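You operate a simulated robot arm through the tools that you are given. There is no shell and no other tool. Be economical: measure what you need, move in short steps, check, and stop when the job is done.

You run a simulated robot arm. Do the job below in one go: nothing can be reset, and whatever is moved stays where it is left.

JOB
Heat the plug in the heater box again at 120 degrees till its sleeve is tight, then open the vent.
Fine: close the vent, set the dial, switch ON, wait for TIGHT, switch OFF, open the vent; the tray stays in.

The check looks at the end state, three seconds after you hand in, the way a careful person would. Anything else that was tipped, shoved, dropped, spilled or broken makes it a failure.

ROBOT AND FRAMES
A 7-joint arm with a two-finger parallel gripper, fixed in place. Base frame: the origin is at the foot of the arm, x ahead of it, y to its left, z up. Units: m, degrees, N and s.
With the tool pointing down near the work surface it reaches from about 0.3 to 0.7 m from the base axis. Its first joint turns from -66.0 to 66.0 degrees. Payload 1.57 kg.
The TCP is the grasp point between the finger pads, 0.03 m short of the fingertips. In the tool frame z runs along the fingers and y along their closing line. The gripper opens to 0.11 m. The fingers are 0.024 m wide and 0.012 m thick; the gripper's body (0.048 by 0.112 m) begins 0.078 m behind the TCP.
Orientation is that of the tool frame in the base frame, as a unit quaternion [x, y, z, w]. With the fingers straight down and closing along the base's y, the tool's x points along the base's -x, its y along +y and its z along -z.

CONTROLS
- The arm moves only by the tool arm_command. Its argument "plan" is a list of rows, each a list of 7 numbers: the shift along the tool's x, y, z in units of 200 mm (1.0 is 200 mm), then the turn, a rotation vector about the tool's x, y, z in units of 120 degrees (1.0 is 120 degrees), then the opening, from 0 (shut) to 1 (fully open). In form: [[tx, ty, tz, rx, ry, rz, grip], ...]. A call has 1 to 8 rows; each row is the pose to reach, as a shift and turn from the pose commanded when the call began, along the tool's axes at that moment. A call with a number of a shift or a turn outside -1 to 1 is refused whole. A row lasts 0.2 s, in which the tool goes at most 0.05 m and 8.6 degrees; a call with a longer step from one row to the next is refused whole, and so is a gripper value outside its range. A pose out of reach is approached as far as the arm can. The call stops where the force on the tool passes 40 N (or 10 N more than at its start, if that is more) or the arm is blocked; 0.2 s more then pass. Each finger travels about 0.108 m/s and halts on what it meets, pressing with about 28 N; the grip force reading is that of the motor and also rises with nothing between the fingers. The clock runs only during rows and for 0.2 s after the last one: add rows that repeat a pose to give the fingers time. It gives the time, the measured TCP pose, the force on the tool (base axes), the opening and the grip force at its end, in the units of the frame above (readings bear some noise), with the torque about the TCP (base axes, N m) and any sound that the robot's microphone picked up.
- Cameras (640 x 400 px; columns grow to the right, rows downward): "scene" is fixed at [0.1662, -0.3853, 1.4198]; the picture's right is [0.81, -0.58, 0.00], its down [-0.25, -0.35, -0.91] and it looks along [0.53, 0.74, -0.42] (base axes); focal length 214 px, centre (320, 200). "wrist" rides on the gripper at [0.07, 0.016, -0.141] in the tool frame; the picture's right is [-0.23, 0.97, 0.00], its down [-0.86, -0.20, -0.48] and it looks along [-0.47, -0.11, 0.88] (tool axes); focal length 222 px, centre (320, 200). There is no depth. A picture from a camera that has moved, and an enlarged one, comes with that camera's place and axes in the base frame and with its lens.
- snapshot(camera): a new picture of that camera. It takes no simulated time.
- inspect(camera, box): a new picture of the part [left, top, right, bottom] of that camera's present view, enlarged. It takes no simulated time.
- hand_in(): hands the job in; it is judged then, once.

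Work in short steps. Places have to be worked out from the pictures, the camera data and where the tool is seen: move nearer, look again, correct. Check each grasp and each placing, and mend what went wrong. You have 120 turns and 76 pictures in all, those below and enlarged ones among them. Open the gripper and draw the arm clear of the work before you hand the job in, unless the task says otherwise; then end with one line.

The tools are called after "Call:" as name(argument=value, ...) on one line, values as JSON. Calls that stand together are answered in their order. arm_command: Moves the arm, as the interface text tells. Its arguments: {"type":"object","properties":{"plan":{"type":"array","items":{"type":"array","items":{"type":"number"}}}},"required":["plan"]} The other tools are called the same way: snapshot (camera) takes a picture; inspect (camera, box) takes an enlarged picture of a part of a camera's view; hand_in () hands the job in.

At the start:

```text
t: 0.0
position: [0.2751, -0.1071, 1.3375]
ee_rot: [0.0, 1.0, 0.0, 0.0]
ft_force: [-0.7, 0.3, -0.5]
torque: [0.0, 0.04, 0.03]
gripper_width: 0.1098
grasp_force: 0.0
```

scene: 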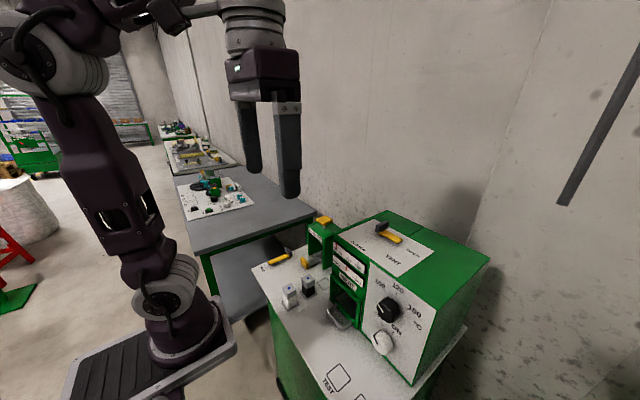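
wrist: 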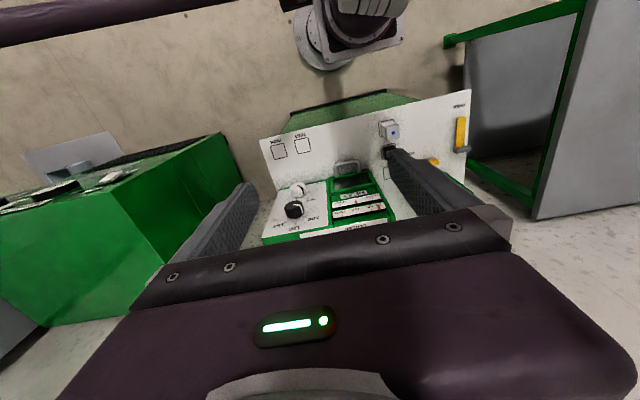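

I'll look closely at the heater box in the scene camera first.

Call:
inspect(camera="scene", box=[300, 200, 500, 390])

Call:
inspect(camera="scene", box=[330, 210, 440, 280])

Call:
inspect(camera="wrist", box=[240, 80, 480, 250])

```text
2.11 times, centred on (400, 295) of scene
camera zoom: at [0.1662, -0.3853, 1.4198], right [0.81, -0.58, 0.0], down [-0.25, -0.35, -0.91], along [0.53, 0.74, -0.42], focal length 452 px, centre (152, 0)
```

zoom: 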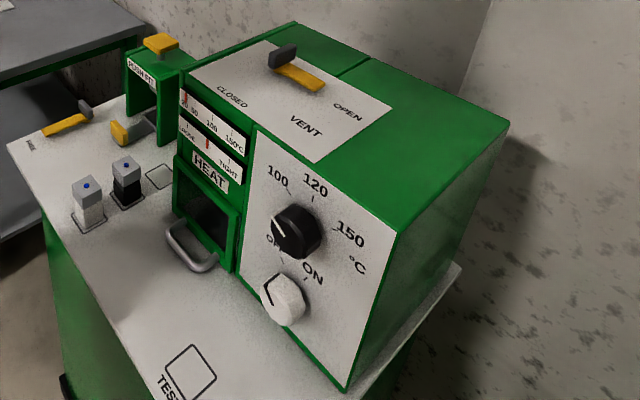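

```text
5.71 times, centred on (385, 245) of scene
camera zoom: at [0.1662, -0.3853, 1.4198], right [0.81, -0.58, 0.0], down [-0.25, -0.35, -0.91], along [0.53, 0.74, -0.42], focal length 1226 px, centre (-51, -57)
```

zoom: 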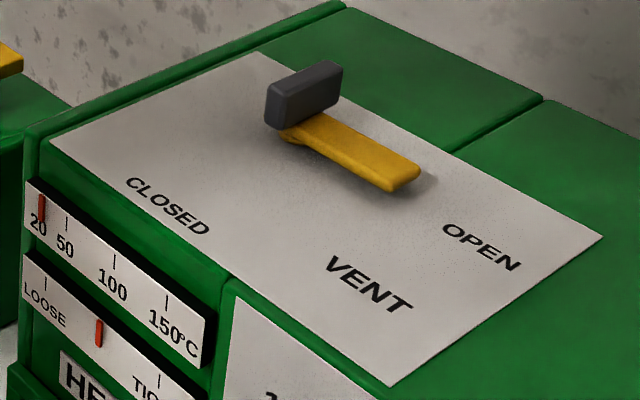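

```text
2.35 times, centred on (360, 165) of wrist
camera zoom: at [0.2057, -0.0896, 1.4807], right [0.23, 0.97, 0.0], down [0.86, -0.2, 0.48], along [0.47, -0.11, -0.88], focal length 523 px, centre (226, 282)
```

zoom: 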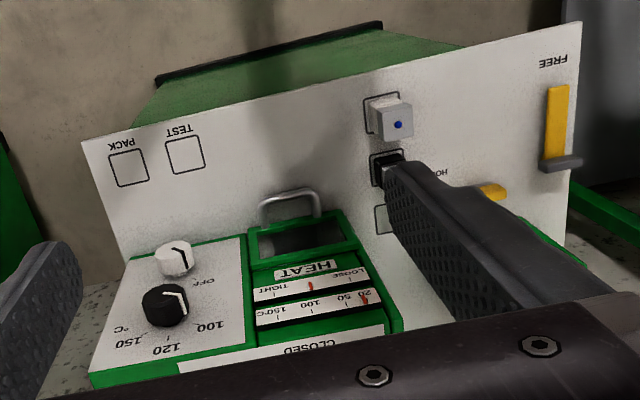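

The vent lever is at about (0.59, -0.1, 1.09), and its yellow tip points to OPEN. The dial is near (0.467, -0.215, 1.016) and the switch near (0.465, -0.215, 0.909), both facing -x. I'll move 0.2 m forward at this height and look at the vent lever from above.

Call:
arm_command(plan=[[-0.25, 0, 0, 0, 0, 0, 1], [-0.5, 0, 0, 0, 0, 0, 1], [-0.75, 0, 0, 0, 0, 0, 1], [-1, 0, 0, 0, 0, 0, 1], [-1, 0, 0, 0, 0, 0, 1]])

Call:
snapshot(camera="wrist")

```text
t: 1.2
position: [0.4478, -0.1012, 1.3199]
ee_rot: [0.0, 1.0, 0.0, 0.001]
ft_force: [-0.9, 0.5, -0.6]
torque: [-0.02, 0.01, -0.03]
gripper_width: 0.1099
grasp_force: 0.2
out of reach, approached as far as the arm can: row 3, 4, 5
```

```text
70 pictures are left
camera wrist: at [0.3774, -0.0837, 1.4612], right [0.23, 0.97, 0.0], down [0.85, -0.2, 0.48], along [0.47, -0.11, -0.88], focal length 222 px, centre (320, 200)
```

wrist: 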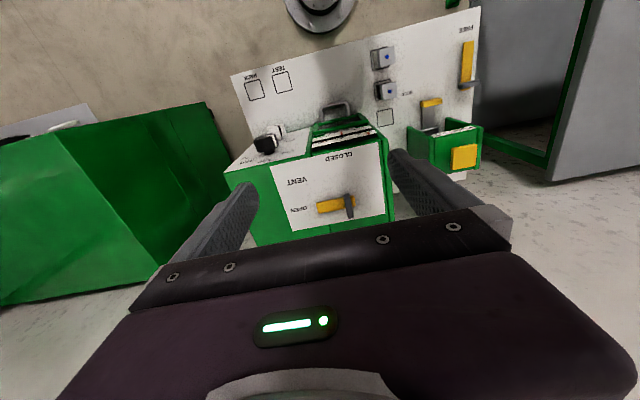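

The reach is limited at this height, but the lever is in view. I'll zoom in on it.

Call:
inspect(camera="wrist", box=[260, 140, 400, 235])

Call:
inspect(camera="scene", box=[365, 210, 425, 250])

```text
4.21 times, centred on (330, 188) of wrist
camera zoom: at [0.3774, -0.0837, 1.4612], right [0.23, 0.97, 0.0], down [0.85, -0.2, 0.48], along [0.47, -0.11, -0.88], focal length 935 px, centre (278, 253)
```

zoom: 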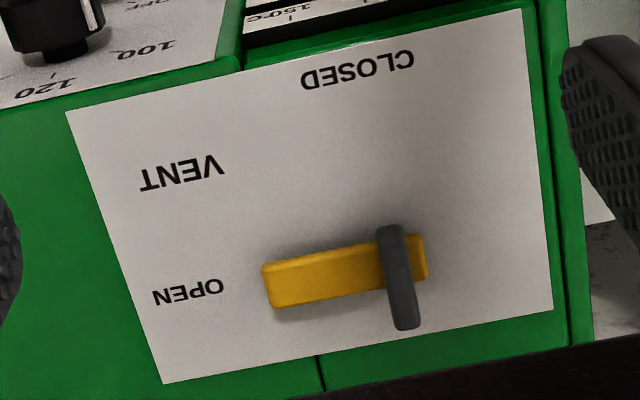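

```text
10.00 times, centred on (395, 230) of scene
camera zoom: at [0.1662, -0.3854, 1.4198], right [0.81, -0.58, 0.0], down [-0.25, -0.35, -0.91], along [0.53, 0.74, -0.42], focal length 2145 px, centre (-430, -100)
```

zoom: 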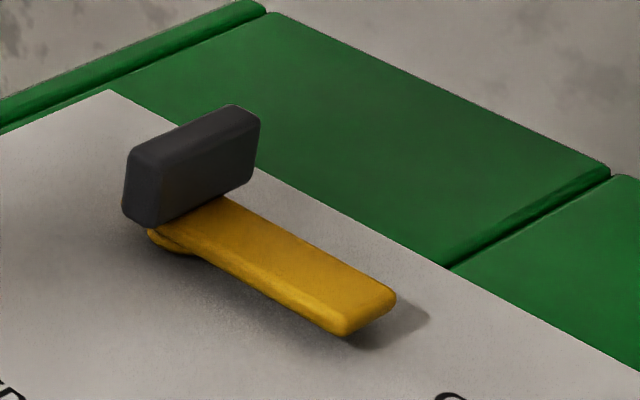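

The grey fin sits on the pivot at about (0.590, -0.078), and the yellow pointer shows OPEN at -y. CLOSED is along -x, a 90° clockwise turn seen from above. I'll lower the tool and see how far forward it can reach.

Call:
arm_command(plan=[[-1e-09, 0, 0.2, 0, 0, 0, 1], [0, 0, 0.4, 0, 0, 0, 1], [0, 0, 0.6, 0, 0, 0, 1], [-0.2, 0.1, 0.6, 0, 0, 0, 0.8], [-0.4, 0.1, 0.6, 0, 0, 0, 0.6], [-0.55, 0.1, 0.6, 0, 0, 0, 0.5], [-0.55, 0.1, 0.6, 0, 0, 0, 0.5]])

Call:
snapshot(camera="wrist")

Call:
snapshot(camera="scene")

```text
t: 2.8
position: [0.5566, -0.08, 1.2001]
ee_rot: [0.0, 1.0, 0.0, 0.0]
ft_force: [-0.8, -0.8, -0.6]
torque: [-0.02, 0.0, 0.0]
gripper_width: 0.0549
grasp_force: 0.0
```

```text
67 pictures are left
camera wrist: at [0.4871, -0.062, 1.3414], right [0.23, 0.97, 0.0], down [0.86, -0.2, 0.48], along [0.47, -0.11, -0.88], focal length 222 px, centre (320, 200)
```

wrist: 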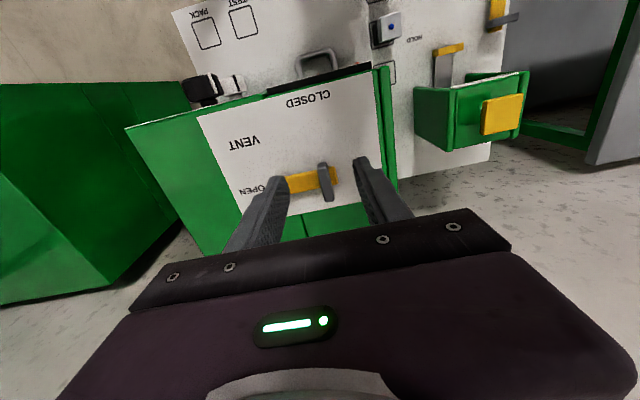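

```text
66 pictures are left
```

scene: 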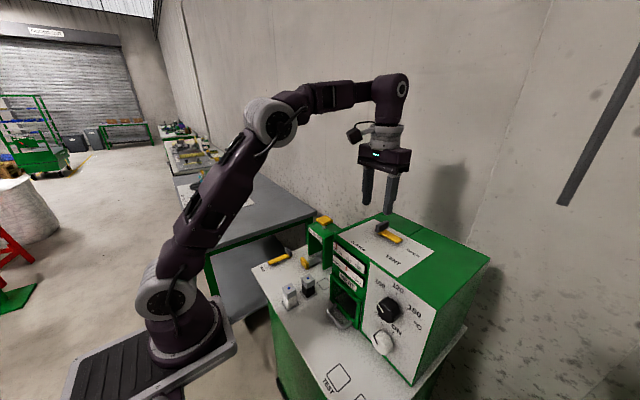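

x = 0.557 is reachable at z = 1.20. I'll zoom in to fix the fin's position.

Call:
inspect(camera="wrist", box=[260, 140, 380, 220])

```text
5.00 times, centred on (320, 180) of wrist
camera zoom: at [0.4871, -0.062, 1.3414], right [0.23, 0.97, 0.0], down [0.86, -0.2, 0.48], along [0.47, -0.11, -0.88], focal length 1111 px, centre (320, 300)
```

zoom: 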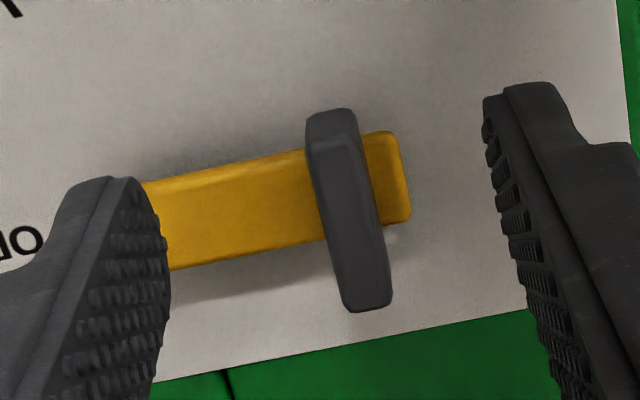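

The fin's centre is about (0.588, -0.078). It is about 0.038 m long in x, 0.011 m thick, and its top is near z = 1.125. I'll go above it and down to z ≈ 1.145.

Call:
arm_command(plan=[[-0.155, 0.01, 0.1, 0, 0, 0, 0.4], [-0.155, 0.01, 0.2, 0, 0, 0, 0.4], [-0.155, 0.01, 0.275, 0, 0, 0, 0.4], [-0.155, 0.01, 0.275, 0, 0, 0, 0.4]])

Call:
snapshot(camera="wrist")

Call:
inspect(camera="scene", box=[355, 190, 435, 250])

```text
t: 3.8
position: [0.5896, -0.0789, 1.1446]
ee_rot: [0.001, 1.0, -0.001, 0.001]
ft_force: [0.0, 0.5, -1.2]
torque: [-0.03, 0.0, -0.03]
gripper_width: 0.0441
grasp_force: 0.1
```

```text
64 pictures are left
camera wrist: at [0.5199, -0.0605, 1.2869], right [0.23, 0.97, 0.0], down [0.86, -0.2, 0.48], along [0.47, -0.11, -0.88], focal length 222 px, centre (320, 200)
```

wrist: 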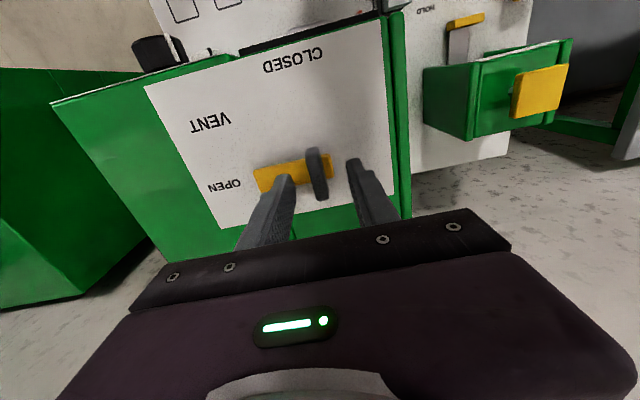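

```text
6.67 times, centred on (395, 220) of scene
camera zoom: at [0.1662, -0.3853, 1.4198], right [0.81, -0.58, 0.0], down [-0.25, -0.35, -0.91], along [0.53, 0.74, -0.42], focal length 1430 px, centre (-180, 67)
```

zoom: 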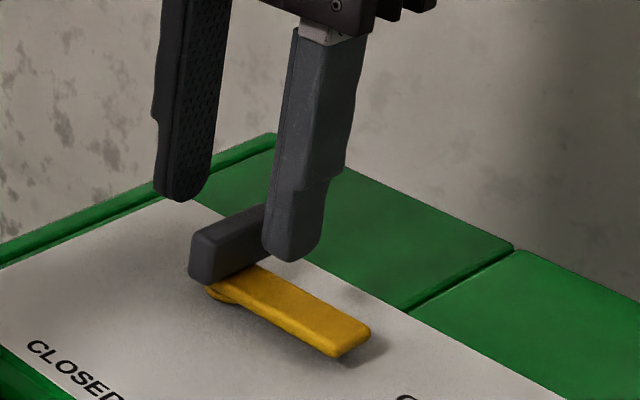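

The fingertips straddle the upper half of the fin. I'll go 5 mm lower and close on it.

Call:
arm_command(plan=[[0, 0, 0.025, 0, 0, 0, 0.4], [0, 0, 0.025, 0, 0, 0, 0.2], [0, 0, 0.025, 0, 0, 0, 0.0], [0, 0, 0.025, 0, 0, 0, 0.0]])

Call:
inspect(camera="scene", box=[355, 190, 435, 250])

```text
t: 4.8
position: [0.5877, -0.08, 1.1397]
ee_rot: [0.001, 1.0, -0.001, 0.001]
ft_force: [-0.6, -12.6, -5.0]
torque: [-0.32, -0.64, -0.02]
gripper_width: 0.0119
grasp_force: 28.9
```

```text
6.67 times, centred on (395, 220) of scene
camera zoom: at [0.1662, -0.3858, 1.4197], right [0.81, -0.58, 0.0], down [-0.25, -0.34, -0.91], along [0.53, 0.74, -0.42], focal length 1430 px, centre (-180, 67)
```

zoom: 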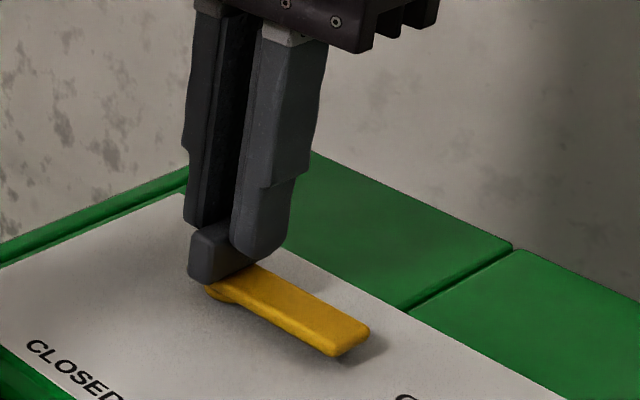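

The fin is gripped (11.9 mm), with a small side load that I'll ease by 1.5 mm. Then I'll begin turning clockwise, which is +z in the tool frame.

Call:
arm_command(plan=[[0, -0.008, 0, 0, 0, 0, 0], [0, -0.008, 0, 0, 0, 0.06, 0], [0, -0.008, 0, 0, 0, 0.12, 0], [0, -0.008, 0, 0, 0, 0.18, 0], [0, -0.008, 0, 0, 0, 0.18, 0]])

Call:
inspect(camera="scene", box=[355, 190, 435, 250])

```text
t: 6.0
position: [0.5879, -0.079, 1.139]
ee_rot: [0.188, 0.982, 0.0, 0.001]
ft_force: [-0.1, -3.1, 6.5]
torque: [-0.16, -0.06, -0.02]
gripper_width: 0.012
grasp_force: 28.9
```

```text
6.67 times, centred on (395, 220) of scene
camera zoom: at [0.166, -0.3854, 1.4198], right [0.81, -0.58, 0.0], down [-0.25, -0.35, -0.91], along [0.53, 0.74, -0.42], focal length 1430 px, centre (-180, 67)
```

zoom: 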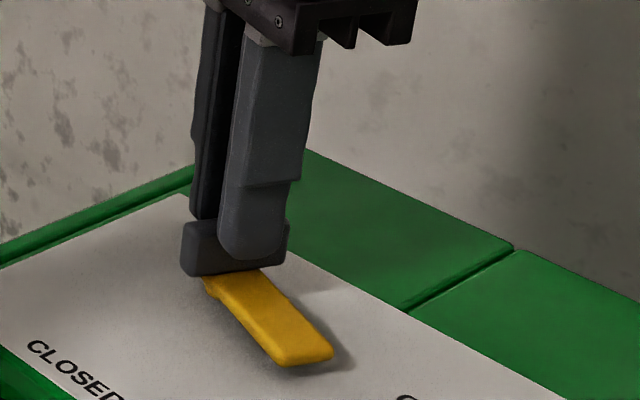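

The lever is turning about the fin with low forces. I'll continue to the 90° total.

Call:
arm_command(plan=[[0, 0, 0, 0, 0, 0.07, 0], [0, 0, 0, 0, 0, 0.14, 0], [0, 0, 0, 0, 0, 0.21, 0], [0, 0, 0, 0, 0, 0.28, 0], [0, 0, 0, 0, 0, 0.35, 0], [0, 0, 0, 0, 0, 0.42, 0], [0, 0, 0, 0, 0, 0.49, 0], [0, 0, 0, 0, 0, 0.49, 0]])

Call:
inspect(camera="scene", box=[355, 190, 435, 250])

```text
t: 7.8
position: [0.5889, -0.0776, 1.1394]
ee_rot: [0.645, 0.764, 0.001, 0.001]
ft_force: [17.3, 7.7, 24.2]
torque: [0.5, -0.41, 0.02]
gripper_width: 0.0119
grasp_force: 29.4
```

```text
6.67 times, centred on (395, 220) of scene
camera zoom: at [0.1663, -0.385, 1.4199], right [0.81, -0.58, 0.0], down [-0.25, -0.35, -0.91], along [0.53, 0.74, -0.42], focal length 1430 px, centre (-180, 67)
```

zoom: 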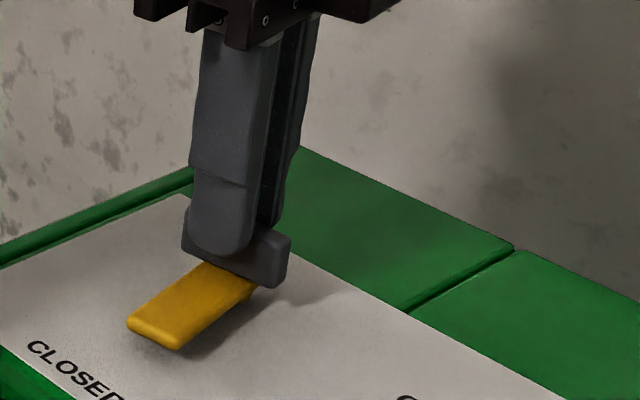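

It has turned about 80°, and some load has built up. I'll ease it by moving +x and up slightly, then turn the last 10°.

Call:
arm_command(plan=[[0, 0.008, -0.006, 0, 0, 0, 0], [0, 0.01, -0.008, 0, 0, 0.05, 0], [0, 0.01, -0.008, 0, 0, 0.09, 0], [0, 0.01, -0.008, 0, 0, 0.09, 0]])

Call:
inspect(camera="scene", box=[355, 190, 435, 250])

Call:
snapshot(camera="wrist")

```text
t: 8.8
position: [0.5895, -0.0787, 1.1389]
ee_rot: [0.714, 0.7, -0.001, -0.001]
ft_force: [-0.6, 9.2, -6.6]
torque: [0.27, -0.13, 0.73]
gripper_width: 0.0119
grasp_force: 28.9
```

```text
6.67 times, centred on (395, 220) of scene
camera zoom: at [0.1663, -0.3851, 1.4199], right [0.81, -0.58, 0.0], down [-0.25, -0.35, -0.91], along [0.53, 0.74, -0.42], focal length 1430 px, centre (-180, 67)
```

zoom: 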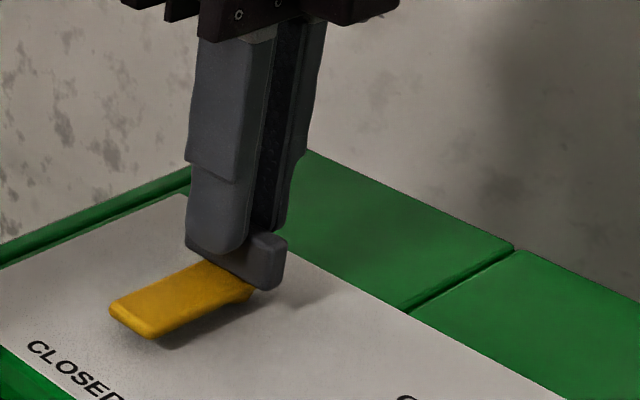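

```text
58 pictures are left
camera wrist: at [0.6086, -0.0085, 1.2809], right [0.97, -0.25, 0.0], down [-0.22, -0.85, 0.48], along [-0.12, -0.46, -0.88], focal length 222 px, centre (320, 200)
```

wrist: 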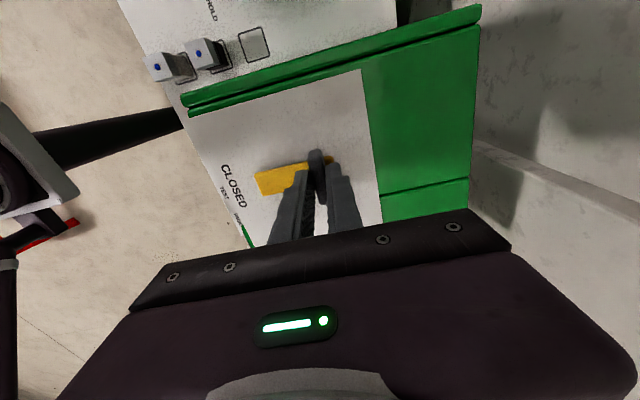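

The tool is at 91° with a stop torque of 0.73 N m, and the lever points at CLOSED. I'll release and lift straight up.

Call:
arm_command(plan=[[0, 0, 0, 0, 0, 0, 0.15], [0, 0, 0, 0, 0, 0, 0.3], [0, 0, 0, 0, 0, 0, 0.3], [0, 0, -0.1, 0, 0, 0, 0.3], [0, 0, -0.3, 0, 0, 0, 0.3], [0, 0, -0.5, 0, 0, 0, 0.3], [0, 0, -0.5, 0, 0, 0, 0.3]])

Call:
inspect(camera="scene", box=[330, 200, 450, 290])

```text
t: 10.4
position: [0.5701, -0.0762, 1.2289]
ee_rot: [0.715, 0.699, 0.0, 0.001]
ft_force: [-0.7, 0.6, 0.2]
torque: [0.0, -0.07, 0.0]
gripper_width: 0.0331
grasp_force: 0.0
out of reach, approached as far as the arm can: row 6, 7
```

```text
4.44 times, centred on (390, 245) of scene
camera zoom: at [0.1661, -0.3853, 1.4198], right [0.81, -0.58, 0.0], down [-0.25, -0.35, -0.91], along [0.53, 0.74, -0.42], focal length 953 px, centre (9, 0)
```

zoom: 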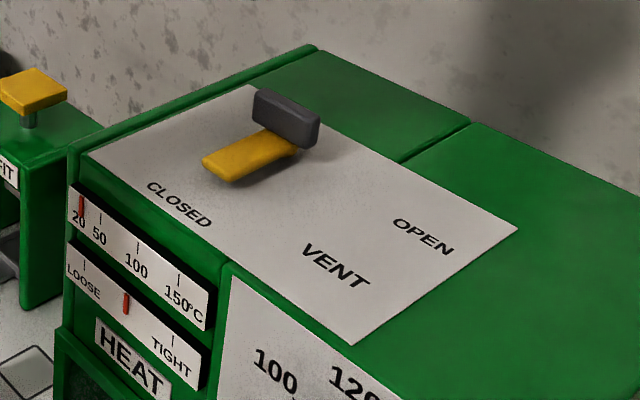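

The vent is closed. Next I need the dial and switch in detail.

Call:
inspect(camera="scene", box=[365, 270, 435, 360])

```text
4.44 times, centred on (400, 315) of scene
camera zoom: at [0.1661, -0.3853, 1.4198], right [0.81, -0.58, 0.0], down [-0.25, -0.35, -0.91], along [0.53, 0.74, -0.42], focal length 953 px, centre (-36, -311)
```

zoom: 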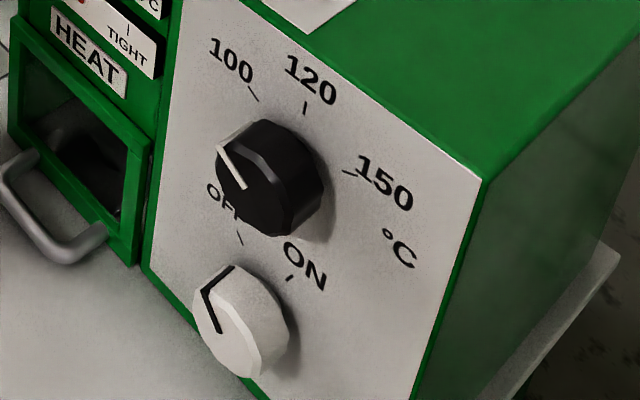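

Findings: the front panel is at x ≈ 0.486. The dial centre is about (y -0.215, z 1.007), with its pointer at 100, so 120 is straight up, a 45° clockwise turn. The switch centre is about z 0.905. I'll back away and pitch the tool forward to work on the knobs horizontally.

Call:
arm_command(plan=[[-0.05, -0.2, 0, 0, 0, 0, 0.4], [-0.14, -0.4, 0, -0.07, 0, 0, 0.5], [-0.23, -0.6, 0, -0.14, 0, 0, 0.6], [-0.32, -0.8, 0, -0.21, 0, 0, 0.7], [-0.41, -0.95, 0, -0.28, 0, 0, 0.8], [-0.5, -1, 0, -0.35, 0, 0, 0.8], [-0.6, -1, 0, -0.42, 0, 0, 0.8], [-0.69, -1, 0, -0.49, 0, 0, 0.8]])

Call:
snapshot(camera="scene")

```text
t: 12.2
position: [0.3658, -0.2119, 1.23]
ee_rot: [0.623, 0.608, 0.344, 0.351]
ft_force: [-0.6, -0.1, 0.6]
torque: [0.0, -0.07, 0.03]
gripper_width: 0.088
grasp_force: 0.0
```

```text
55 pictures are left
```

scene: 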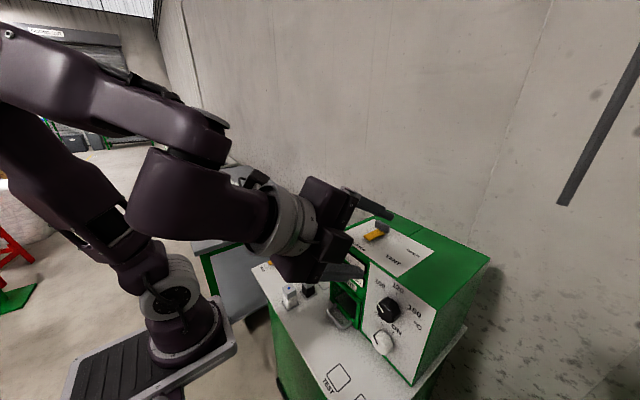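

The pose is at 59° of pitch and reachable. I'll finish the pitch to horizontal while lowering to the dial's height, staying at x ≈ 0.366.

Call:
arm_command(plan=[[0, -0.19, 0.115, -0.043, 0, 0, 0.8], [0, -0.38, 0.23, -0.086, 0, 0, 0.8], [0, -0.57, 0.344, -0.129, 0, 0, 0.8], [0, -0.76, 0.459, -0.172, 0, 0, 0.8], [0, -0.955, 0.574, -0.215, 0, 0, 0.8], [0, -0.955, 0.574, -0.258, 0, 0, 0.8], [0, -0.955, 0.574, -0.258, 0, 0, 0.8]])

Call:
snapshot(camera="scene")

Call:
snapshot(camera="wrist")

```text
t: 13.6
position: [0.3746, -0.2385, 1.1159]
ee_rot: [0.442, 0.521, 0.473, 0.555]
ft_force: [0.7, 0.3, 0.4]
torque: [-0.03, 0.01, 0.0]
gripper_width: 0.088
grasp_force: 0.0
out of reach, approached as far as the arm can: row 4, 5, 6, 7
stopped in row 7: the arm was blocked; the commanded pose is now the measured one
```

```text
54 pictures are left
```

scene: 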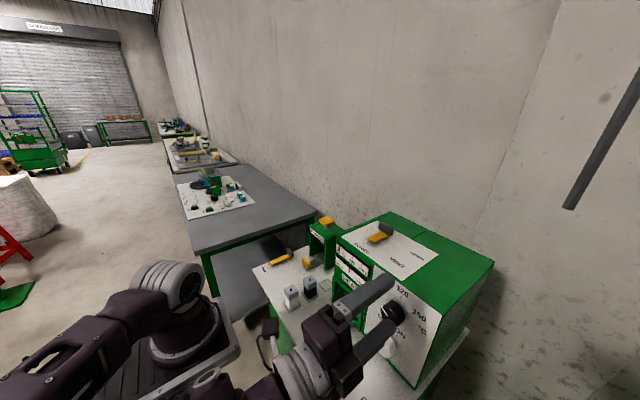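

```text
53 pictures are left
camera wrist: at [0.2341, -0.1673, 1.1111], right [-0.07, -0.07, 1.0], down [-0.47, -0.88, -0.09], along [0.88, -0.48, 0.03], focal length 222 px, centre (320, 200)
```

wrist: 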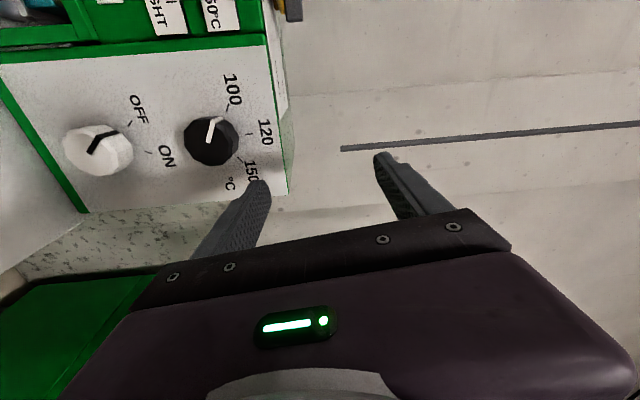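

The arm met a limit on the way down, with no contact force. I'll check the knobs from here, since the view is good.

Call:
inspect(camera="wrist", box=[30, 60, 290, 220])

Call:
inspect(camera="scene", box=[120, 220, 480, 400])

```text
2.46 times, centred on (160, 140) of wrist
camera zoom: at [0.2341, -0.1673, 1.1111], right [-0.07, -0.07, 1.0], down [-0.47, -0.88, -0.09], along [0.88, -0.48, 0.03], focal length 547 px, centre (714, 348)
```

zoom: 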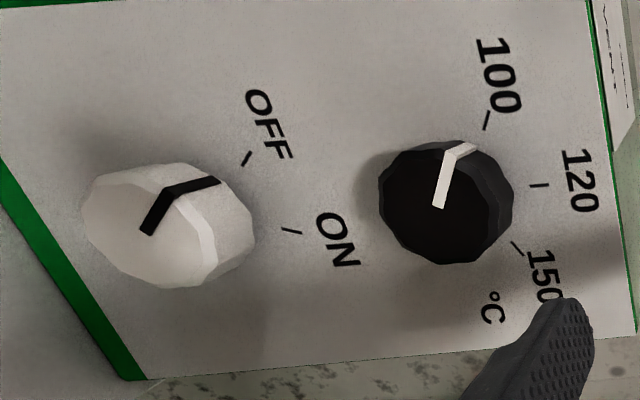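

```text
1.78 times, centred on (300, 310) of scene
camera zoom: at [0.1617, -0.3722, 1.4242], right [0.81, -0.58, 0.01], down [-0.24, -0.35, -0.9], along [0.53, 0.73, -0.43], focal length 381 px, centre (356, 4)
```

zoom: 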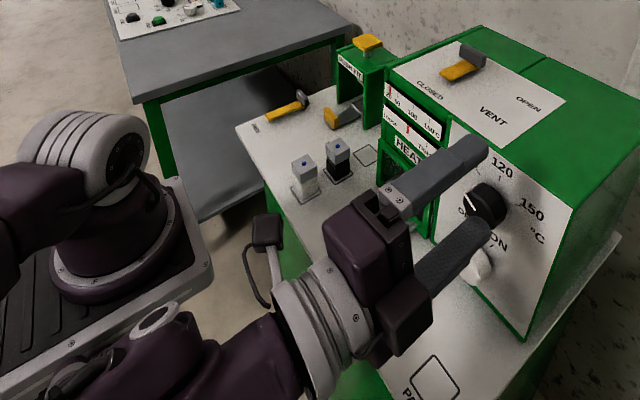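

The scene camera's reported position has shifted by about 13 mm, so the arm's elbow may be pressing something near it. I'll back out to the previous pose right away.

Call:
arm_command(plan=[[0.008, 0.117, -0.001, 0.058, 0.0023, 0.0157, 0.8], [0.016, 0.234, -0.002, 0.116, 0.0046, 0.0314, 0.8], [0.024, 0.351, -0.003, 0.174, 0.0069, 0.0471, 0.8], [0.032, 0.468, -0.004, 0.232, 0.0092, 0.0628, 0.8], [0.04, 0.585, -0.005, 0.29, 0.0115, 0.0785, 0.8], [0.04, 0.585, -0.005, 0.29, 0.0115, 0.0785, 0.8]])

Call:
snapshot(camera="scene")

Call:
inspect(camera="scene", box=[240, 200, 500, 390])

```text
t: 15.0
position: [0.374, -0.2243, 1.2199]
ee_rot: [0.627, 0.605, 0.351, 0.342]
ft_force: [-0.5, 0.5, -0.9]
torque: [-0.02, 0.03, 0.0]
gripper_width: 0.0878
grasp_force: 0.2
```

```text
50 pictures are left
```

scene: 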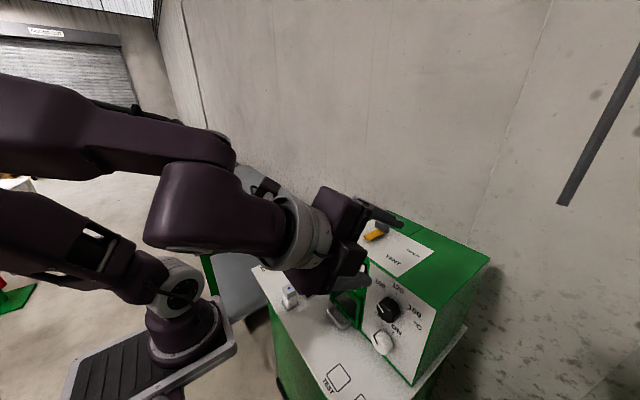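

```text
2.11 times, centred on (370, 295) of scene
camera zoom: at [0.1662, -0.3853, 1.4198], right [0.81, -0.58, 0.0], down [-0.25, -0.35, -0.91], along [0.53, 0.74, -0.42], focal length 452 px, centre (215, 0)
```

zoom: 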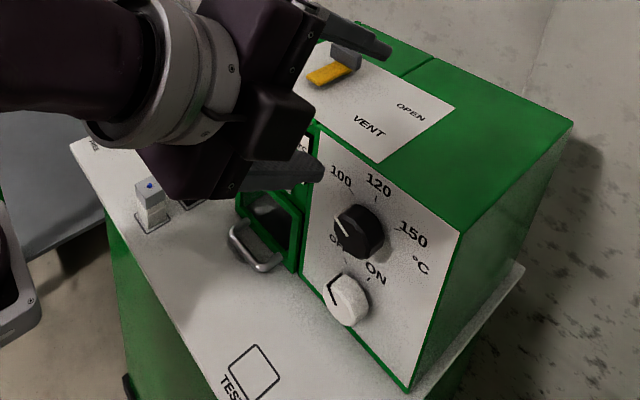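

The camera reading is back to its original place, so the push left no trace. A horizontal tool isn't practical here. I'll use a 30° forward-pitched downward grip with the fingers closing along y, turned about base x. I'll rotate the tool to that orientation while staying clear.

Call:
arm_command(plan=[[0, 0, 0, 0.0158, 0.0156, -0.0624, 0.8], [0, 0, 0, 0.0316, 0.0312, -0.1248, 0.8], [0, 0, 0, 0.0474, 0.0468, -0.1872, 0.8], [0, 0, 0, 0.0632, 0.0624, -0.2496, 0.8], [0, 0, 0, 0.079, 0.078, -0.312, 0.8], [0, 0, 0, 0.0948, 0.0936, -0.3744, 0.8], [0, 0, 0, 0.1106, 0.1092, -0.4368, 0.8], [0, 0, 0, 0.1264, 0.1248, -0.4992, 0.8]])

Call:
arm_command(plan=[[0, 0, 0, 0.0158, 0.0156, -0.0624, 0.8], [0, 0, 0, 0.0316, 0.0312, -0.1248, 0.8], [0, 0, 0, 0.0474, 0.0468, -0.1872, 0.8], [0, 0, 0, 0.0632, 0.0624, -0.2496, 0.8], [0, 0, 0, 0.0632, 0.0624, -0.2496, 0.8]])

Call:
snapshot(camera="scene")

Call:
snapshot(camera="wrist")

```text
t: 16.8
position: [0.3727, -0.2264, 1.2225]
ee_rot: [0.23, 0.913, 0.129, 0.311]
ft_force: [-1.0, -0.6, 0.2]
torque: [0.04, -0.02, 0.01]
gripper_width: 0.0879
grasp_force: 0.1
```

```text
t: 18.0
position: [0.3721, -0.2245, 1.222]
ee_rot: [-0.003, 0.966, 0.0, 0.258]
ft_force: [0.7, 0.1, 0.2]
torque: [-0.02, -0.02, 0.0]
gripper_width: 0.0878
grasp_force: 0.0
```

```text
48 pictures are left
```

scene: 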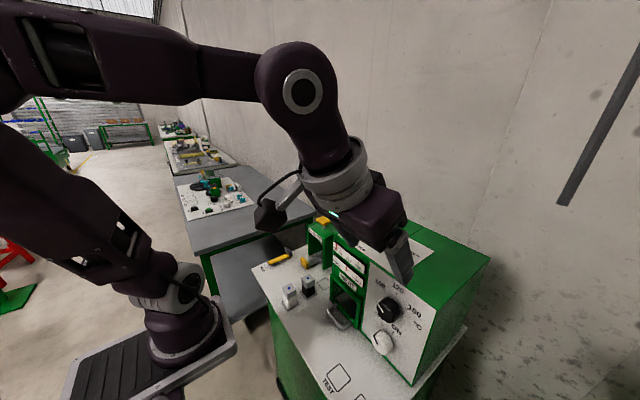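

```text
47 pictures are left
camera wrist: at [0.2419, -0.2087, 1.3097], right [0.19, 0.97, 0.11], down [0.5, -0.2, 0.84], along [0.84, -0.11, -0.53], focal length 222 px, centre (320, 200)
```

wrist: 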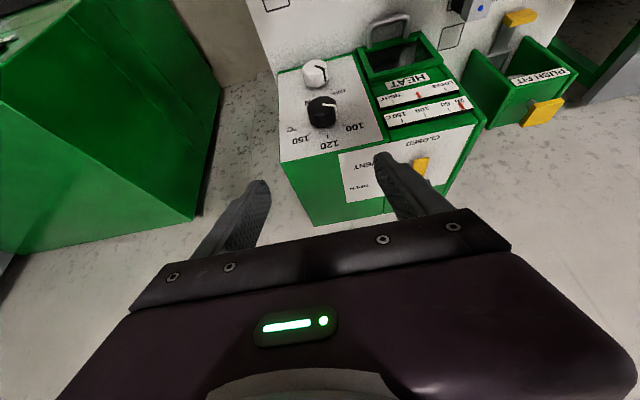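

The orientation is as wanted. I'll zoom on the knobs to refine their centres.

Call:
inspect(camera="wrist", box=[270, 45, 390, 165])

```text
3.33 times, centred on (330, 105) of wrist
camera zoom: at [0.2419, -0.2087, 1.3097], right [0.19, 0.97, 0.11], down [0.5, -0.2, 0.84], along [0.84, -0.11, -0.53], focal length 740 px, centre (287, 517)
```

zoom: 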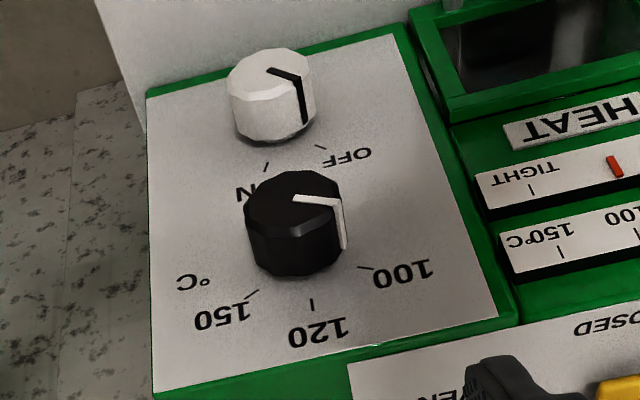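

The dial centre is about (face x 0.458, y -0.215, z 1.003), with a diameter of about 0.044 m. I'll descend in front of the panel at x = 0.40, rolling -22.5° about base x ready for a 45° turn.

Call:
arm_command(plan=[[0.076, 0.01, 0.187, 0, 0, 0, 0.8], [0.152, 0.02, 0.374, 0, 0, 0, 0.8], [0.228, 0.03, 0.561, 0.0541, 0, -0.0313, 0.8], [0.304, 0.04, 0.748, 0.1082, 0, -0.0625, 0.8], [0.379, 0.0475, 0.936, 0.1624, 0, -0.0938, 0.8], [0.379, 0.0475, 0.936, 0.1624, 0, -0.0938, 0.8]])

Call:
snapshot(camera="scene")

Call:
snapshot(camera="wrist")

```text
t: 19.4
position: [0.3715, -0.2287, 1.0724]
ee_rot: [-0.032, 0.95, -0.183, 0.253]
ft_force: [0.2, 2.9, -0.5]
torque: [-0.24, 0.04, -0.05]
gripper_width: 0.0881
grasp_force: 0.0
out of reach, approached as far as the arm can: row 4, 5, 6
```

```text
45 pictures are left
```

scene: 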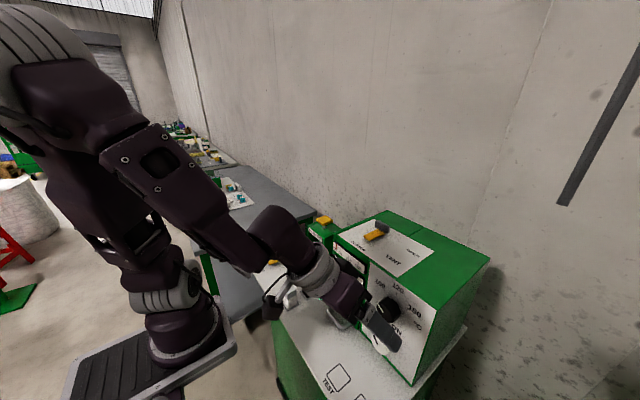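

```text
44 pictures are left
camera wrist: at [0.2427, -0.1779, 1.1463], right [0.23, 0.94, -0.25], down [0.5, 0.1, 0.86], along [0.84, -0.32, -0.45], focal length 222 px, centre (320, 200)
```

wrist: 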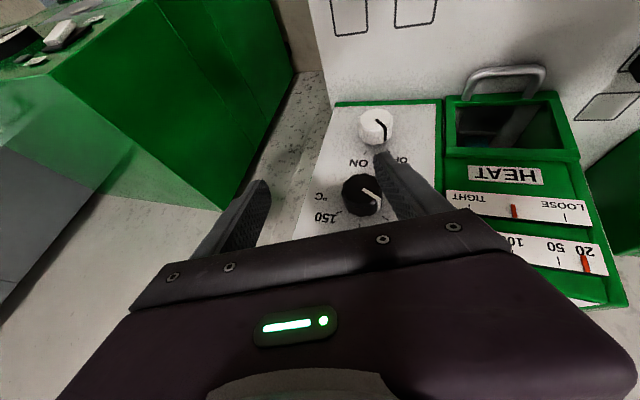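

The fully folded arm is at its limit with this strong pitch and roll so close in. I'll reduce to 15° pitch and -15° roll, and move slightly forward.

Call:
arm_command(plan=[[-0.05, 0.045, 0.048, -0.0182, 0.04, 0.002, 0.8], [-0.107, 0.09, 0.096, -0.0364, 0.08, 0.004, 0.8], [-0.107, 0.09, 0.096, -0.0546, 0.121, 0.006, 0.8], [-0.107, 0.09, 0.096, -0.0546, 0.121, 0.006, 0.8]])

```text
t: 20.4
position: [0.4026, -0.213, 1.0588]
ee_rot: [-0.036, 0.981, -0.137, 0.131]
ft_force: [-0.8, -0.8, 0.7]
torque: [0.01, -0.02, -0.01]
gripper_width: 0.0879
grasp_force: 0.1
out of reach, approached as far as the arm can: row 1, 2
```

That pose is reachable. I'll correct a small yaw and go down to the dial's height.

Call:
arm_command(plan=[[0.035, 0.034, 0.131, 0, 0, 0.018, 0.8], [0.07, 0.068, 0.262, 0, 0, 0.036, 0.8], [0.07, 0.068, 0.262, 0, 0, 0.036, 0.8]])

Call:
snapshot(camera="wrist")

Call:
inspect(camera="scene", box=[300, 220, 460, 380])

```text
t: 21.2
position: [0.4013, -0.2127, 1.005]
ee_rot: [0.0, 0.982, -0.132, 0.136]
ft_force: [0.1, -0.1, -0.1]
torque: [-0.01, -0.01, -0.01]
gripper_width: 0.088
grasp_force: 0.0
```

```text
43 pictures are left
camera wrist: at [0.2978, -0.1626, 1.1128], right [0.25, 0.95, -0.19], down [0.69, -0.04, 0.72], along [0.68, -0.32, -0.66], focal length 222 px, centre (320, 200)
```

wrist: 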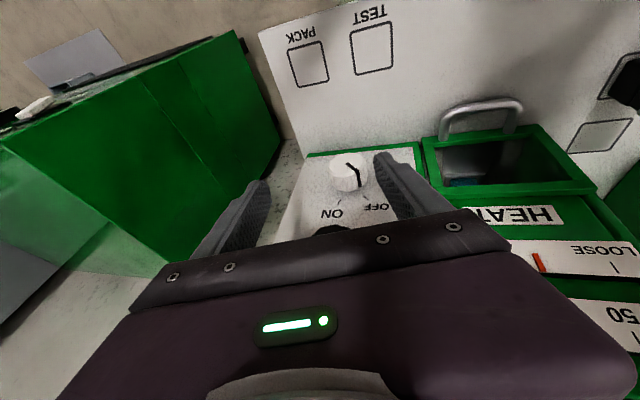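

```text
2.50 times, centred on (380, 300) of scene
camera zoom: at [0.1662, -0.3854, 1.4198], right [0.81, -0.58, 0.0], down [-0.25, -0.35, -0.91], along [0.53, 0.74, -0.42], focal length 536 px, centre (170, -50)
```

zoom: 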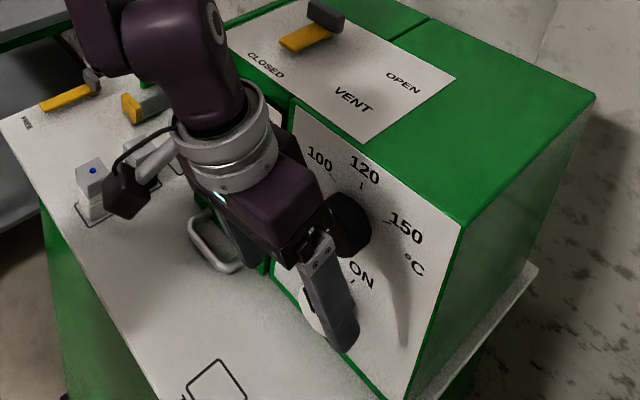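

I'm aligned in front of the dial. I'll advance straight in +x to x ≈ 0.462 with the fingers open.

Call:
arm_command(plan=[[-0.1, 0.001, 0.03, 0, 0, 0, 0.8], [-0.2, 0.002, 0.06, 0, 0, 0, 0.8], [-0.29, 0.003, 0.088, 0, 0, 0, 0.8], [-0.29, 0.003, 0.088, 0, 0, 0, 0.8]])

Call:
inspect(camera="scene", box=[350, 230, 450, 360])

```text
t: 22.2
position: [0.4627, -0.2146, 1.0055]
ee_rot: [0.001, 0.982, -0.132, 0.136]
ft_force: [-0.2, 0.9, -0.5]
torque: [-0.02, 0.0, -0.02]
gripper_width: 0.0879
grasp_force: 0.0
```

```text
3.08 times, centred on (400, 295) of scene
camera zoom: at [0.1662, -0.3853, 1.4198], right [0.81, -0.58, 0.0], down [-0.25, -0.35, -0.91], along [0.53, 0.74, -0.42], focal length 660 px, centre (74, -92)
```

zoom: 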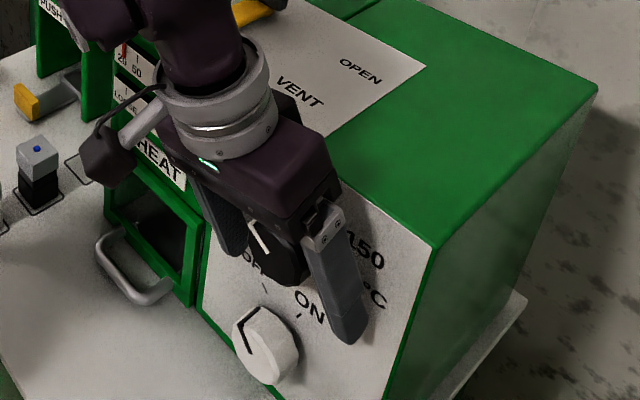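

The fingers straddle the dial without contact. I'll close on it.

Call:
arm_command(plan=[[0, 0, 0, 0, 0, 0, 0.5], [0, 0, 0, 0, 0, 0, 0.2], [0, 0, 0, 0, 0, 0, 0], [0, 0, 0, 0, 0, 0, 0]])

Call:
inspect(camera="scene", box=[350, 230, 450, 360])

```text
t: 23.2
position: [0.4626, -0.2189, 1.0048]
ee_rot: [0.003, 0.981, -0.135, 0.137]
ft_force: [7.3, -32.8, 6.1]
torque: [0.53, 0.34, 0.96]
gripper_width: 0.0446
grasp_force: 45.2
```

```text
3.08 times, centred on (400, 295) of scene
camera zoom: at [0.1663, -0.3863, 1.4195], right [0.81, -0.58, 0.0], down [-0.25, -0.34, -0.91], along [0.53, 0.74, -0.42], focal length 660 px, centre (74, -92)
```

zoom: 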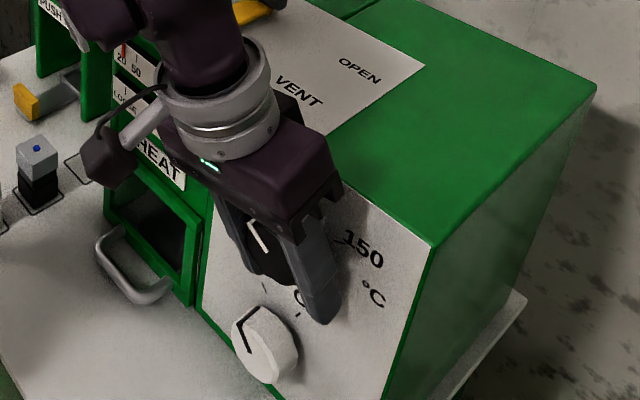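

The dial is gripped, and the side load suggests the knob is about 4 mm further toward -y. I'll ease that and then turn the first 22.5°.

Call:
arm_command(plan=[[0, -0.021, 0.005, 0, 0, 0, 0], [0, -0.021, 0.005, -0.0602, 0.0022, 0.0167, 0], [0, -0.021, 0.005, -0.1204, 0.0045, 0.0334, 0], [0, -0.021, 0.005, -0.1806, 0.0067, 0.05, 0], [0, -0.021, 0.005, -0.1806, 0.0067, 0.05, 0]])

Call:
inspect(camera="scene", box=[350, 230, 450, 360])

```text
t: 24.1
position: [0.4621, -0.2149, 1.0024]
ee_rot: [0.017, 0.991, 0.016, 0.135]
ft_force: [-11.7, 7.4, 12.7]
torque: [-0.09, -0.85, 0.98]
gripper_width: 0.0443
grasp_force: 45.2
stopped in row 4: the force on the tool passed its limit at 47 N (the readings are from after the stop); the commanded pose is now the measured one
```

```text
3.08 times, centred on (400, 295) of scene
camera zoom: at [0.1656, -0.3851, 1.42], right [0.81, -0.58, 0.0], down [-0.25, -0.35, -0.91], along [0.53, 0.74, -0.42], focal length 660 px, centre (74, -92)
```

zoom: 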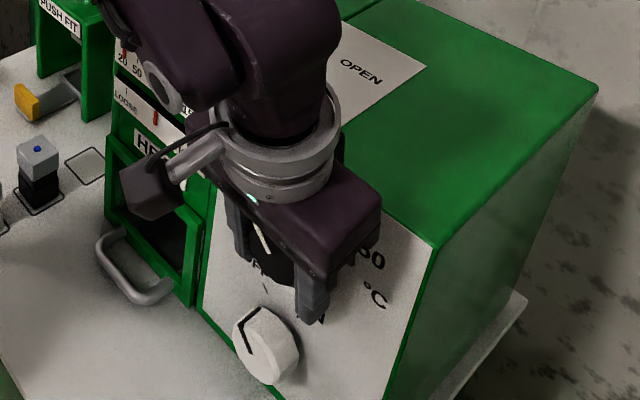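

The tool has rolled about 17°. I'll check whether the pointer followed.

Call:
inspect(camera="scene", box=[370, 270, 420, 330])

```text
6.67 times, centred on (395, 300) of scene
camera zoom: at [0.1656, -0.3851, 1.42], right [0.81, -0.58, 0.0], down [-0.25, -0.35, -0.91], along [0.53, 0.74, -0.42], focal length 1430 px, centre (-180, -467)
```

zoom: 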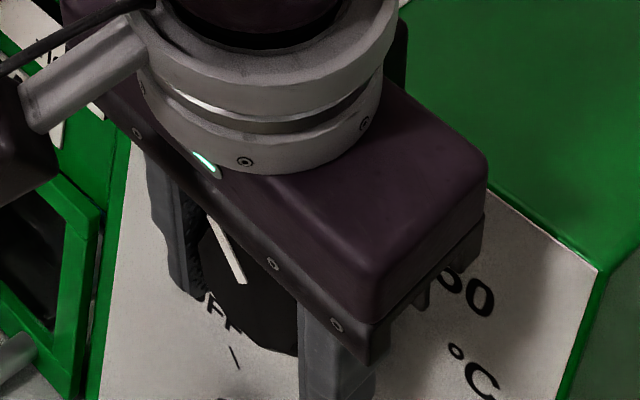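

The pointer barely moved: the fingers slipped because the grip was too low. The tick geometry puts the dial centre near z = 1.014, and the 100, 120 and 150 marks are 60° apart. I'll release, recentre 12 mm higher, roll back 20° and regrip.

Call:
arm_command(plan=[[0, 0, 0, 0, 0, 0, 0.35], [0, 0, 0, 0, 0, 0, 0.65], [-0.008, 0.001, -0.029, 0, 0, 0, 0.65], [-0.016, 0.002, -0.058, 0.0537, -0.0017, -0.015, 0.65], [-0.016, 0.002, -0.058, 0.107, -0.0033, -0.03, 0.65], [-0.016, 0.002, -0.058, 0.161, -0.005, -0.045, 0.65], [-0.016, 0.002, -0.058, 0.161, -0.005, -0.045, 0.65]])

Call:
inspect(camera="scene", box=[365, 250, 435, 350])

```text
t: 25.7
position: [0.4627, -0.2139, 1.0145]
ee_rot: [-0.007, 0.978, -0.158, 0.135]
ft_force: [-0.1, 0.0, 0.9]
torque: [-0.01, -0.05, 0.01]
gripper_width: 0.0716
grasp_force: 0.1
```

```text
4.00 times, centred on (400, 300) of scene
camera zoom: at [0.1662, -0.3853, 1.4198], right [0.81, -0.58, 0.0], down [-0.25, -0.35, -0.91], along [0.53, 0.74, -0.42], focal length 858 px, centre (0, -200)
```

zoom: 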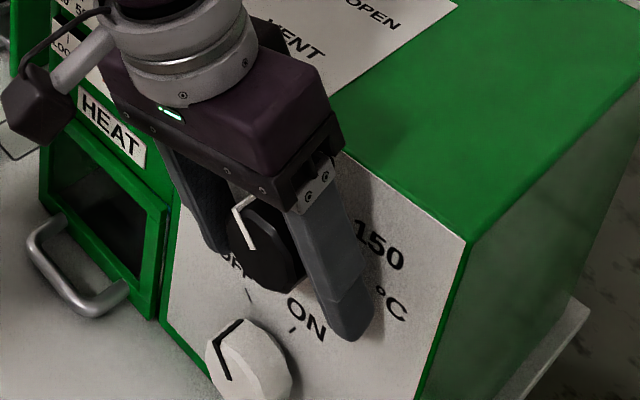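

Now centred at z = 1.0145. I'll close again.

Call:
arm_command(plan=[[0, 0, 0, 0, 0, 0, 0.4], [0, 0, 0, 0, 0, 0, 0.2], [0, 0, 0, 0, 0, 0, 0], [0, 0, 0, 0, 0, 0, 0]])

```text
t: 26.7
position: [0.4624, -0.2158, 1.0138]
ee_rot: [-0.007, 0.978, -0.157, 0.135]
ft_force: [-2.4, 0.9, 0.5]
torque: [0.01, 0.18, 0.83]
gripper_width: 0.0449
grasp_force: 44.3
```

A clean grip with hardly any load. I'll turn +22.5° about base x and check the pointer.

Call:
arm_command(plan=[[0, 0, 0, -0.0601, 0.0018, 0.0166, 0], [0, 0, 0, -0.1202, 0.0036, 0.0332, 0], [0, 0, 0, -0.1803, 0.0054, 0.0498, 0], [0, 0, 0, -0.1803, 0.0054, 0.0498, 0]])

Call:
inspect(camera="scene", box=[365, 260, 425, 340])

```text
t: 27.7
position: [0.4627, -0.2156, 1.0153]
ee_rot: [0.02, 0.99, 0.037, 0.133]
ft_force: [-7.1, 2.0, -6.4]
torque: [0.03, 0.36, 1.42]
gripper_width: 0.0448
grasp_force: 45.4
```

```text
5.00 times, centred on (395, 300) of scene
camera zoom: at [0.1661, -0.3854, 1.4198], right [0.81, -0.58, 0.0], down [-0.25, -0.35, -0.91], along [0.53, 0.74, -0.42], focal length 1072 px, centre (-55, -300)
```

zoom: 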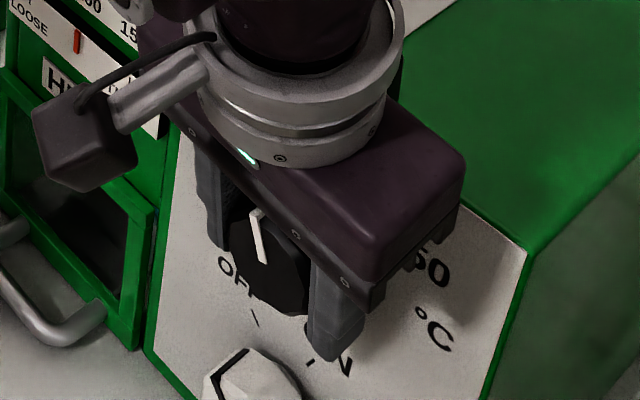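

The pointer now follows. I'll continue +30° and check.

Call:
arm_command(plan=[[0, 0, 0, -0.0601, 0.0018, 0.0166, 0], [0, 0, 0, -0.1202, 0.0036, 0.0332, 0], [0, 0, 0, -0.1803, 0.0054, 0.0498, 0], [0, 0, 0, -0.2404, 0.0072, 0.0664, 0], [0, 0, 0, -0.2404, 0.0072, 0.0664, 0]])

Call:
inspect(camera="scene", box=[365, 260, 425, 340])

Call:
snapshot(camera="wrist")

```text
t: 28.9
position: [0.4616, -0.2151, 1.0139]
ee_rot: [0.053, 0.947, 0.293, 0.124]
ft_force: [-8.3, 12.2, -0.4]
torque: [-0.05, -0.33, 0.9]
gripper_width: 0.0446
grasp_force: 44.9
```

```text
5.00 times, centred on (395, 300) of scene
camera zoom: at [0.1659, -0.385, 1.42], right [0.81, -0.58, 0.0], down [-0.25, -0.35, -0.91], along [0.53, 0.74, -0.42], focal length 1072 px, centre (-55, -300)
```

zoom: 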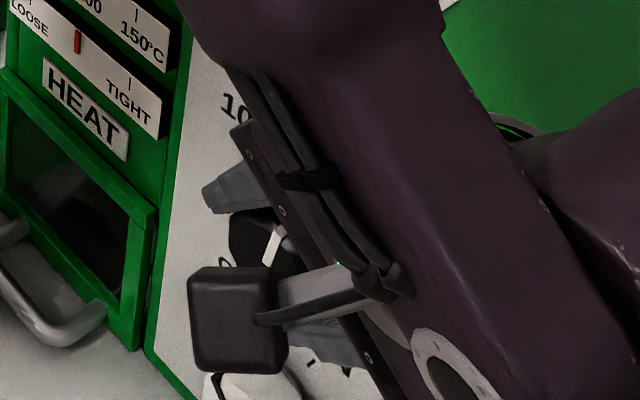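

```text
34 pictures are left
camera wrist: at [0.3577, -0.2647, 1.1225], right [0.25, 0.76, 0.6], down [0.69, -0.57, 0.44], along [0.68, 0.3, -0.67], focal length 222 px, centre (320, 200)
```

wrist: 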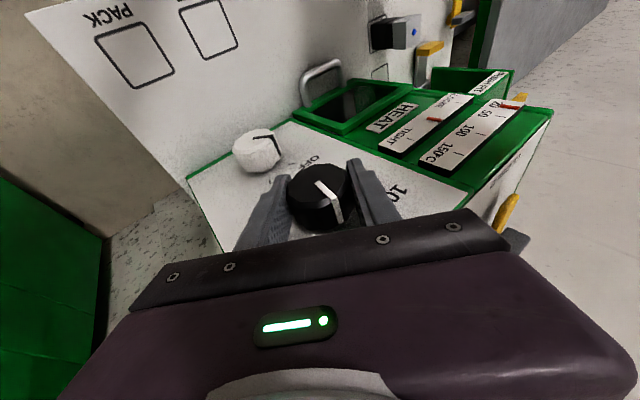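

The tool is at about +34° roll. I'll measure the pointer in the wrist view.

Call:
inspect(camera="wrist", box=[270, 140, 410, 235])

```text
4.21 times, centred on (340, 188) of wrist
camera zoom: at [0.3577, -0.2647, 1.1225], right [0.25, 0.76, 0.6], down [0.69, -0.57, 0.44], along [0.68, 0.3, -0.67], focal length 935 px, centre (236, 253)
```

zoom: 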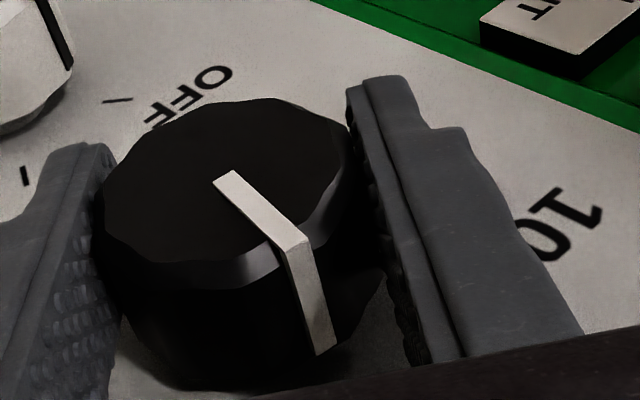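

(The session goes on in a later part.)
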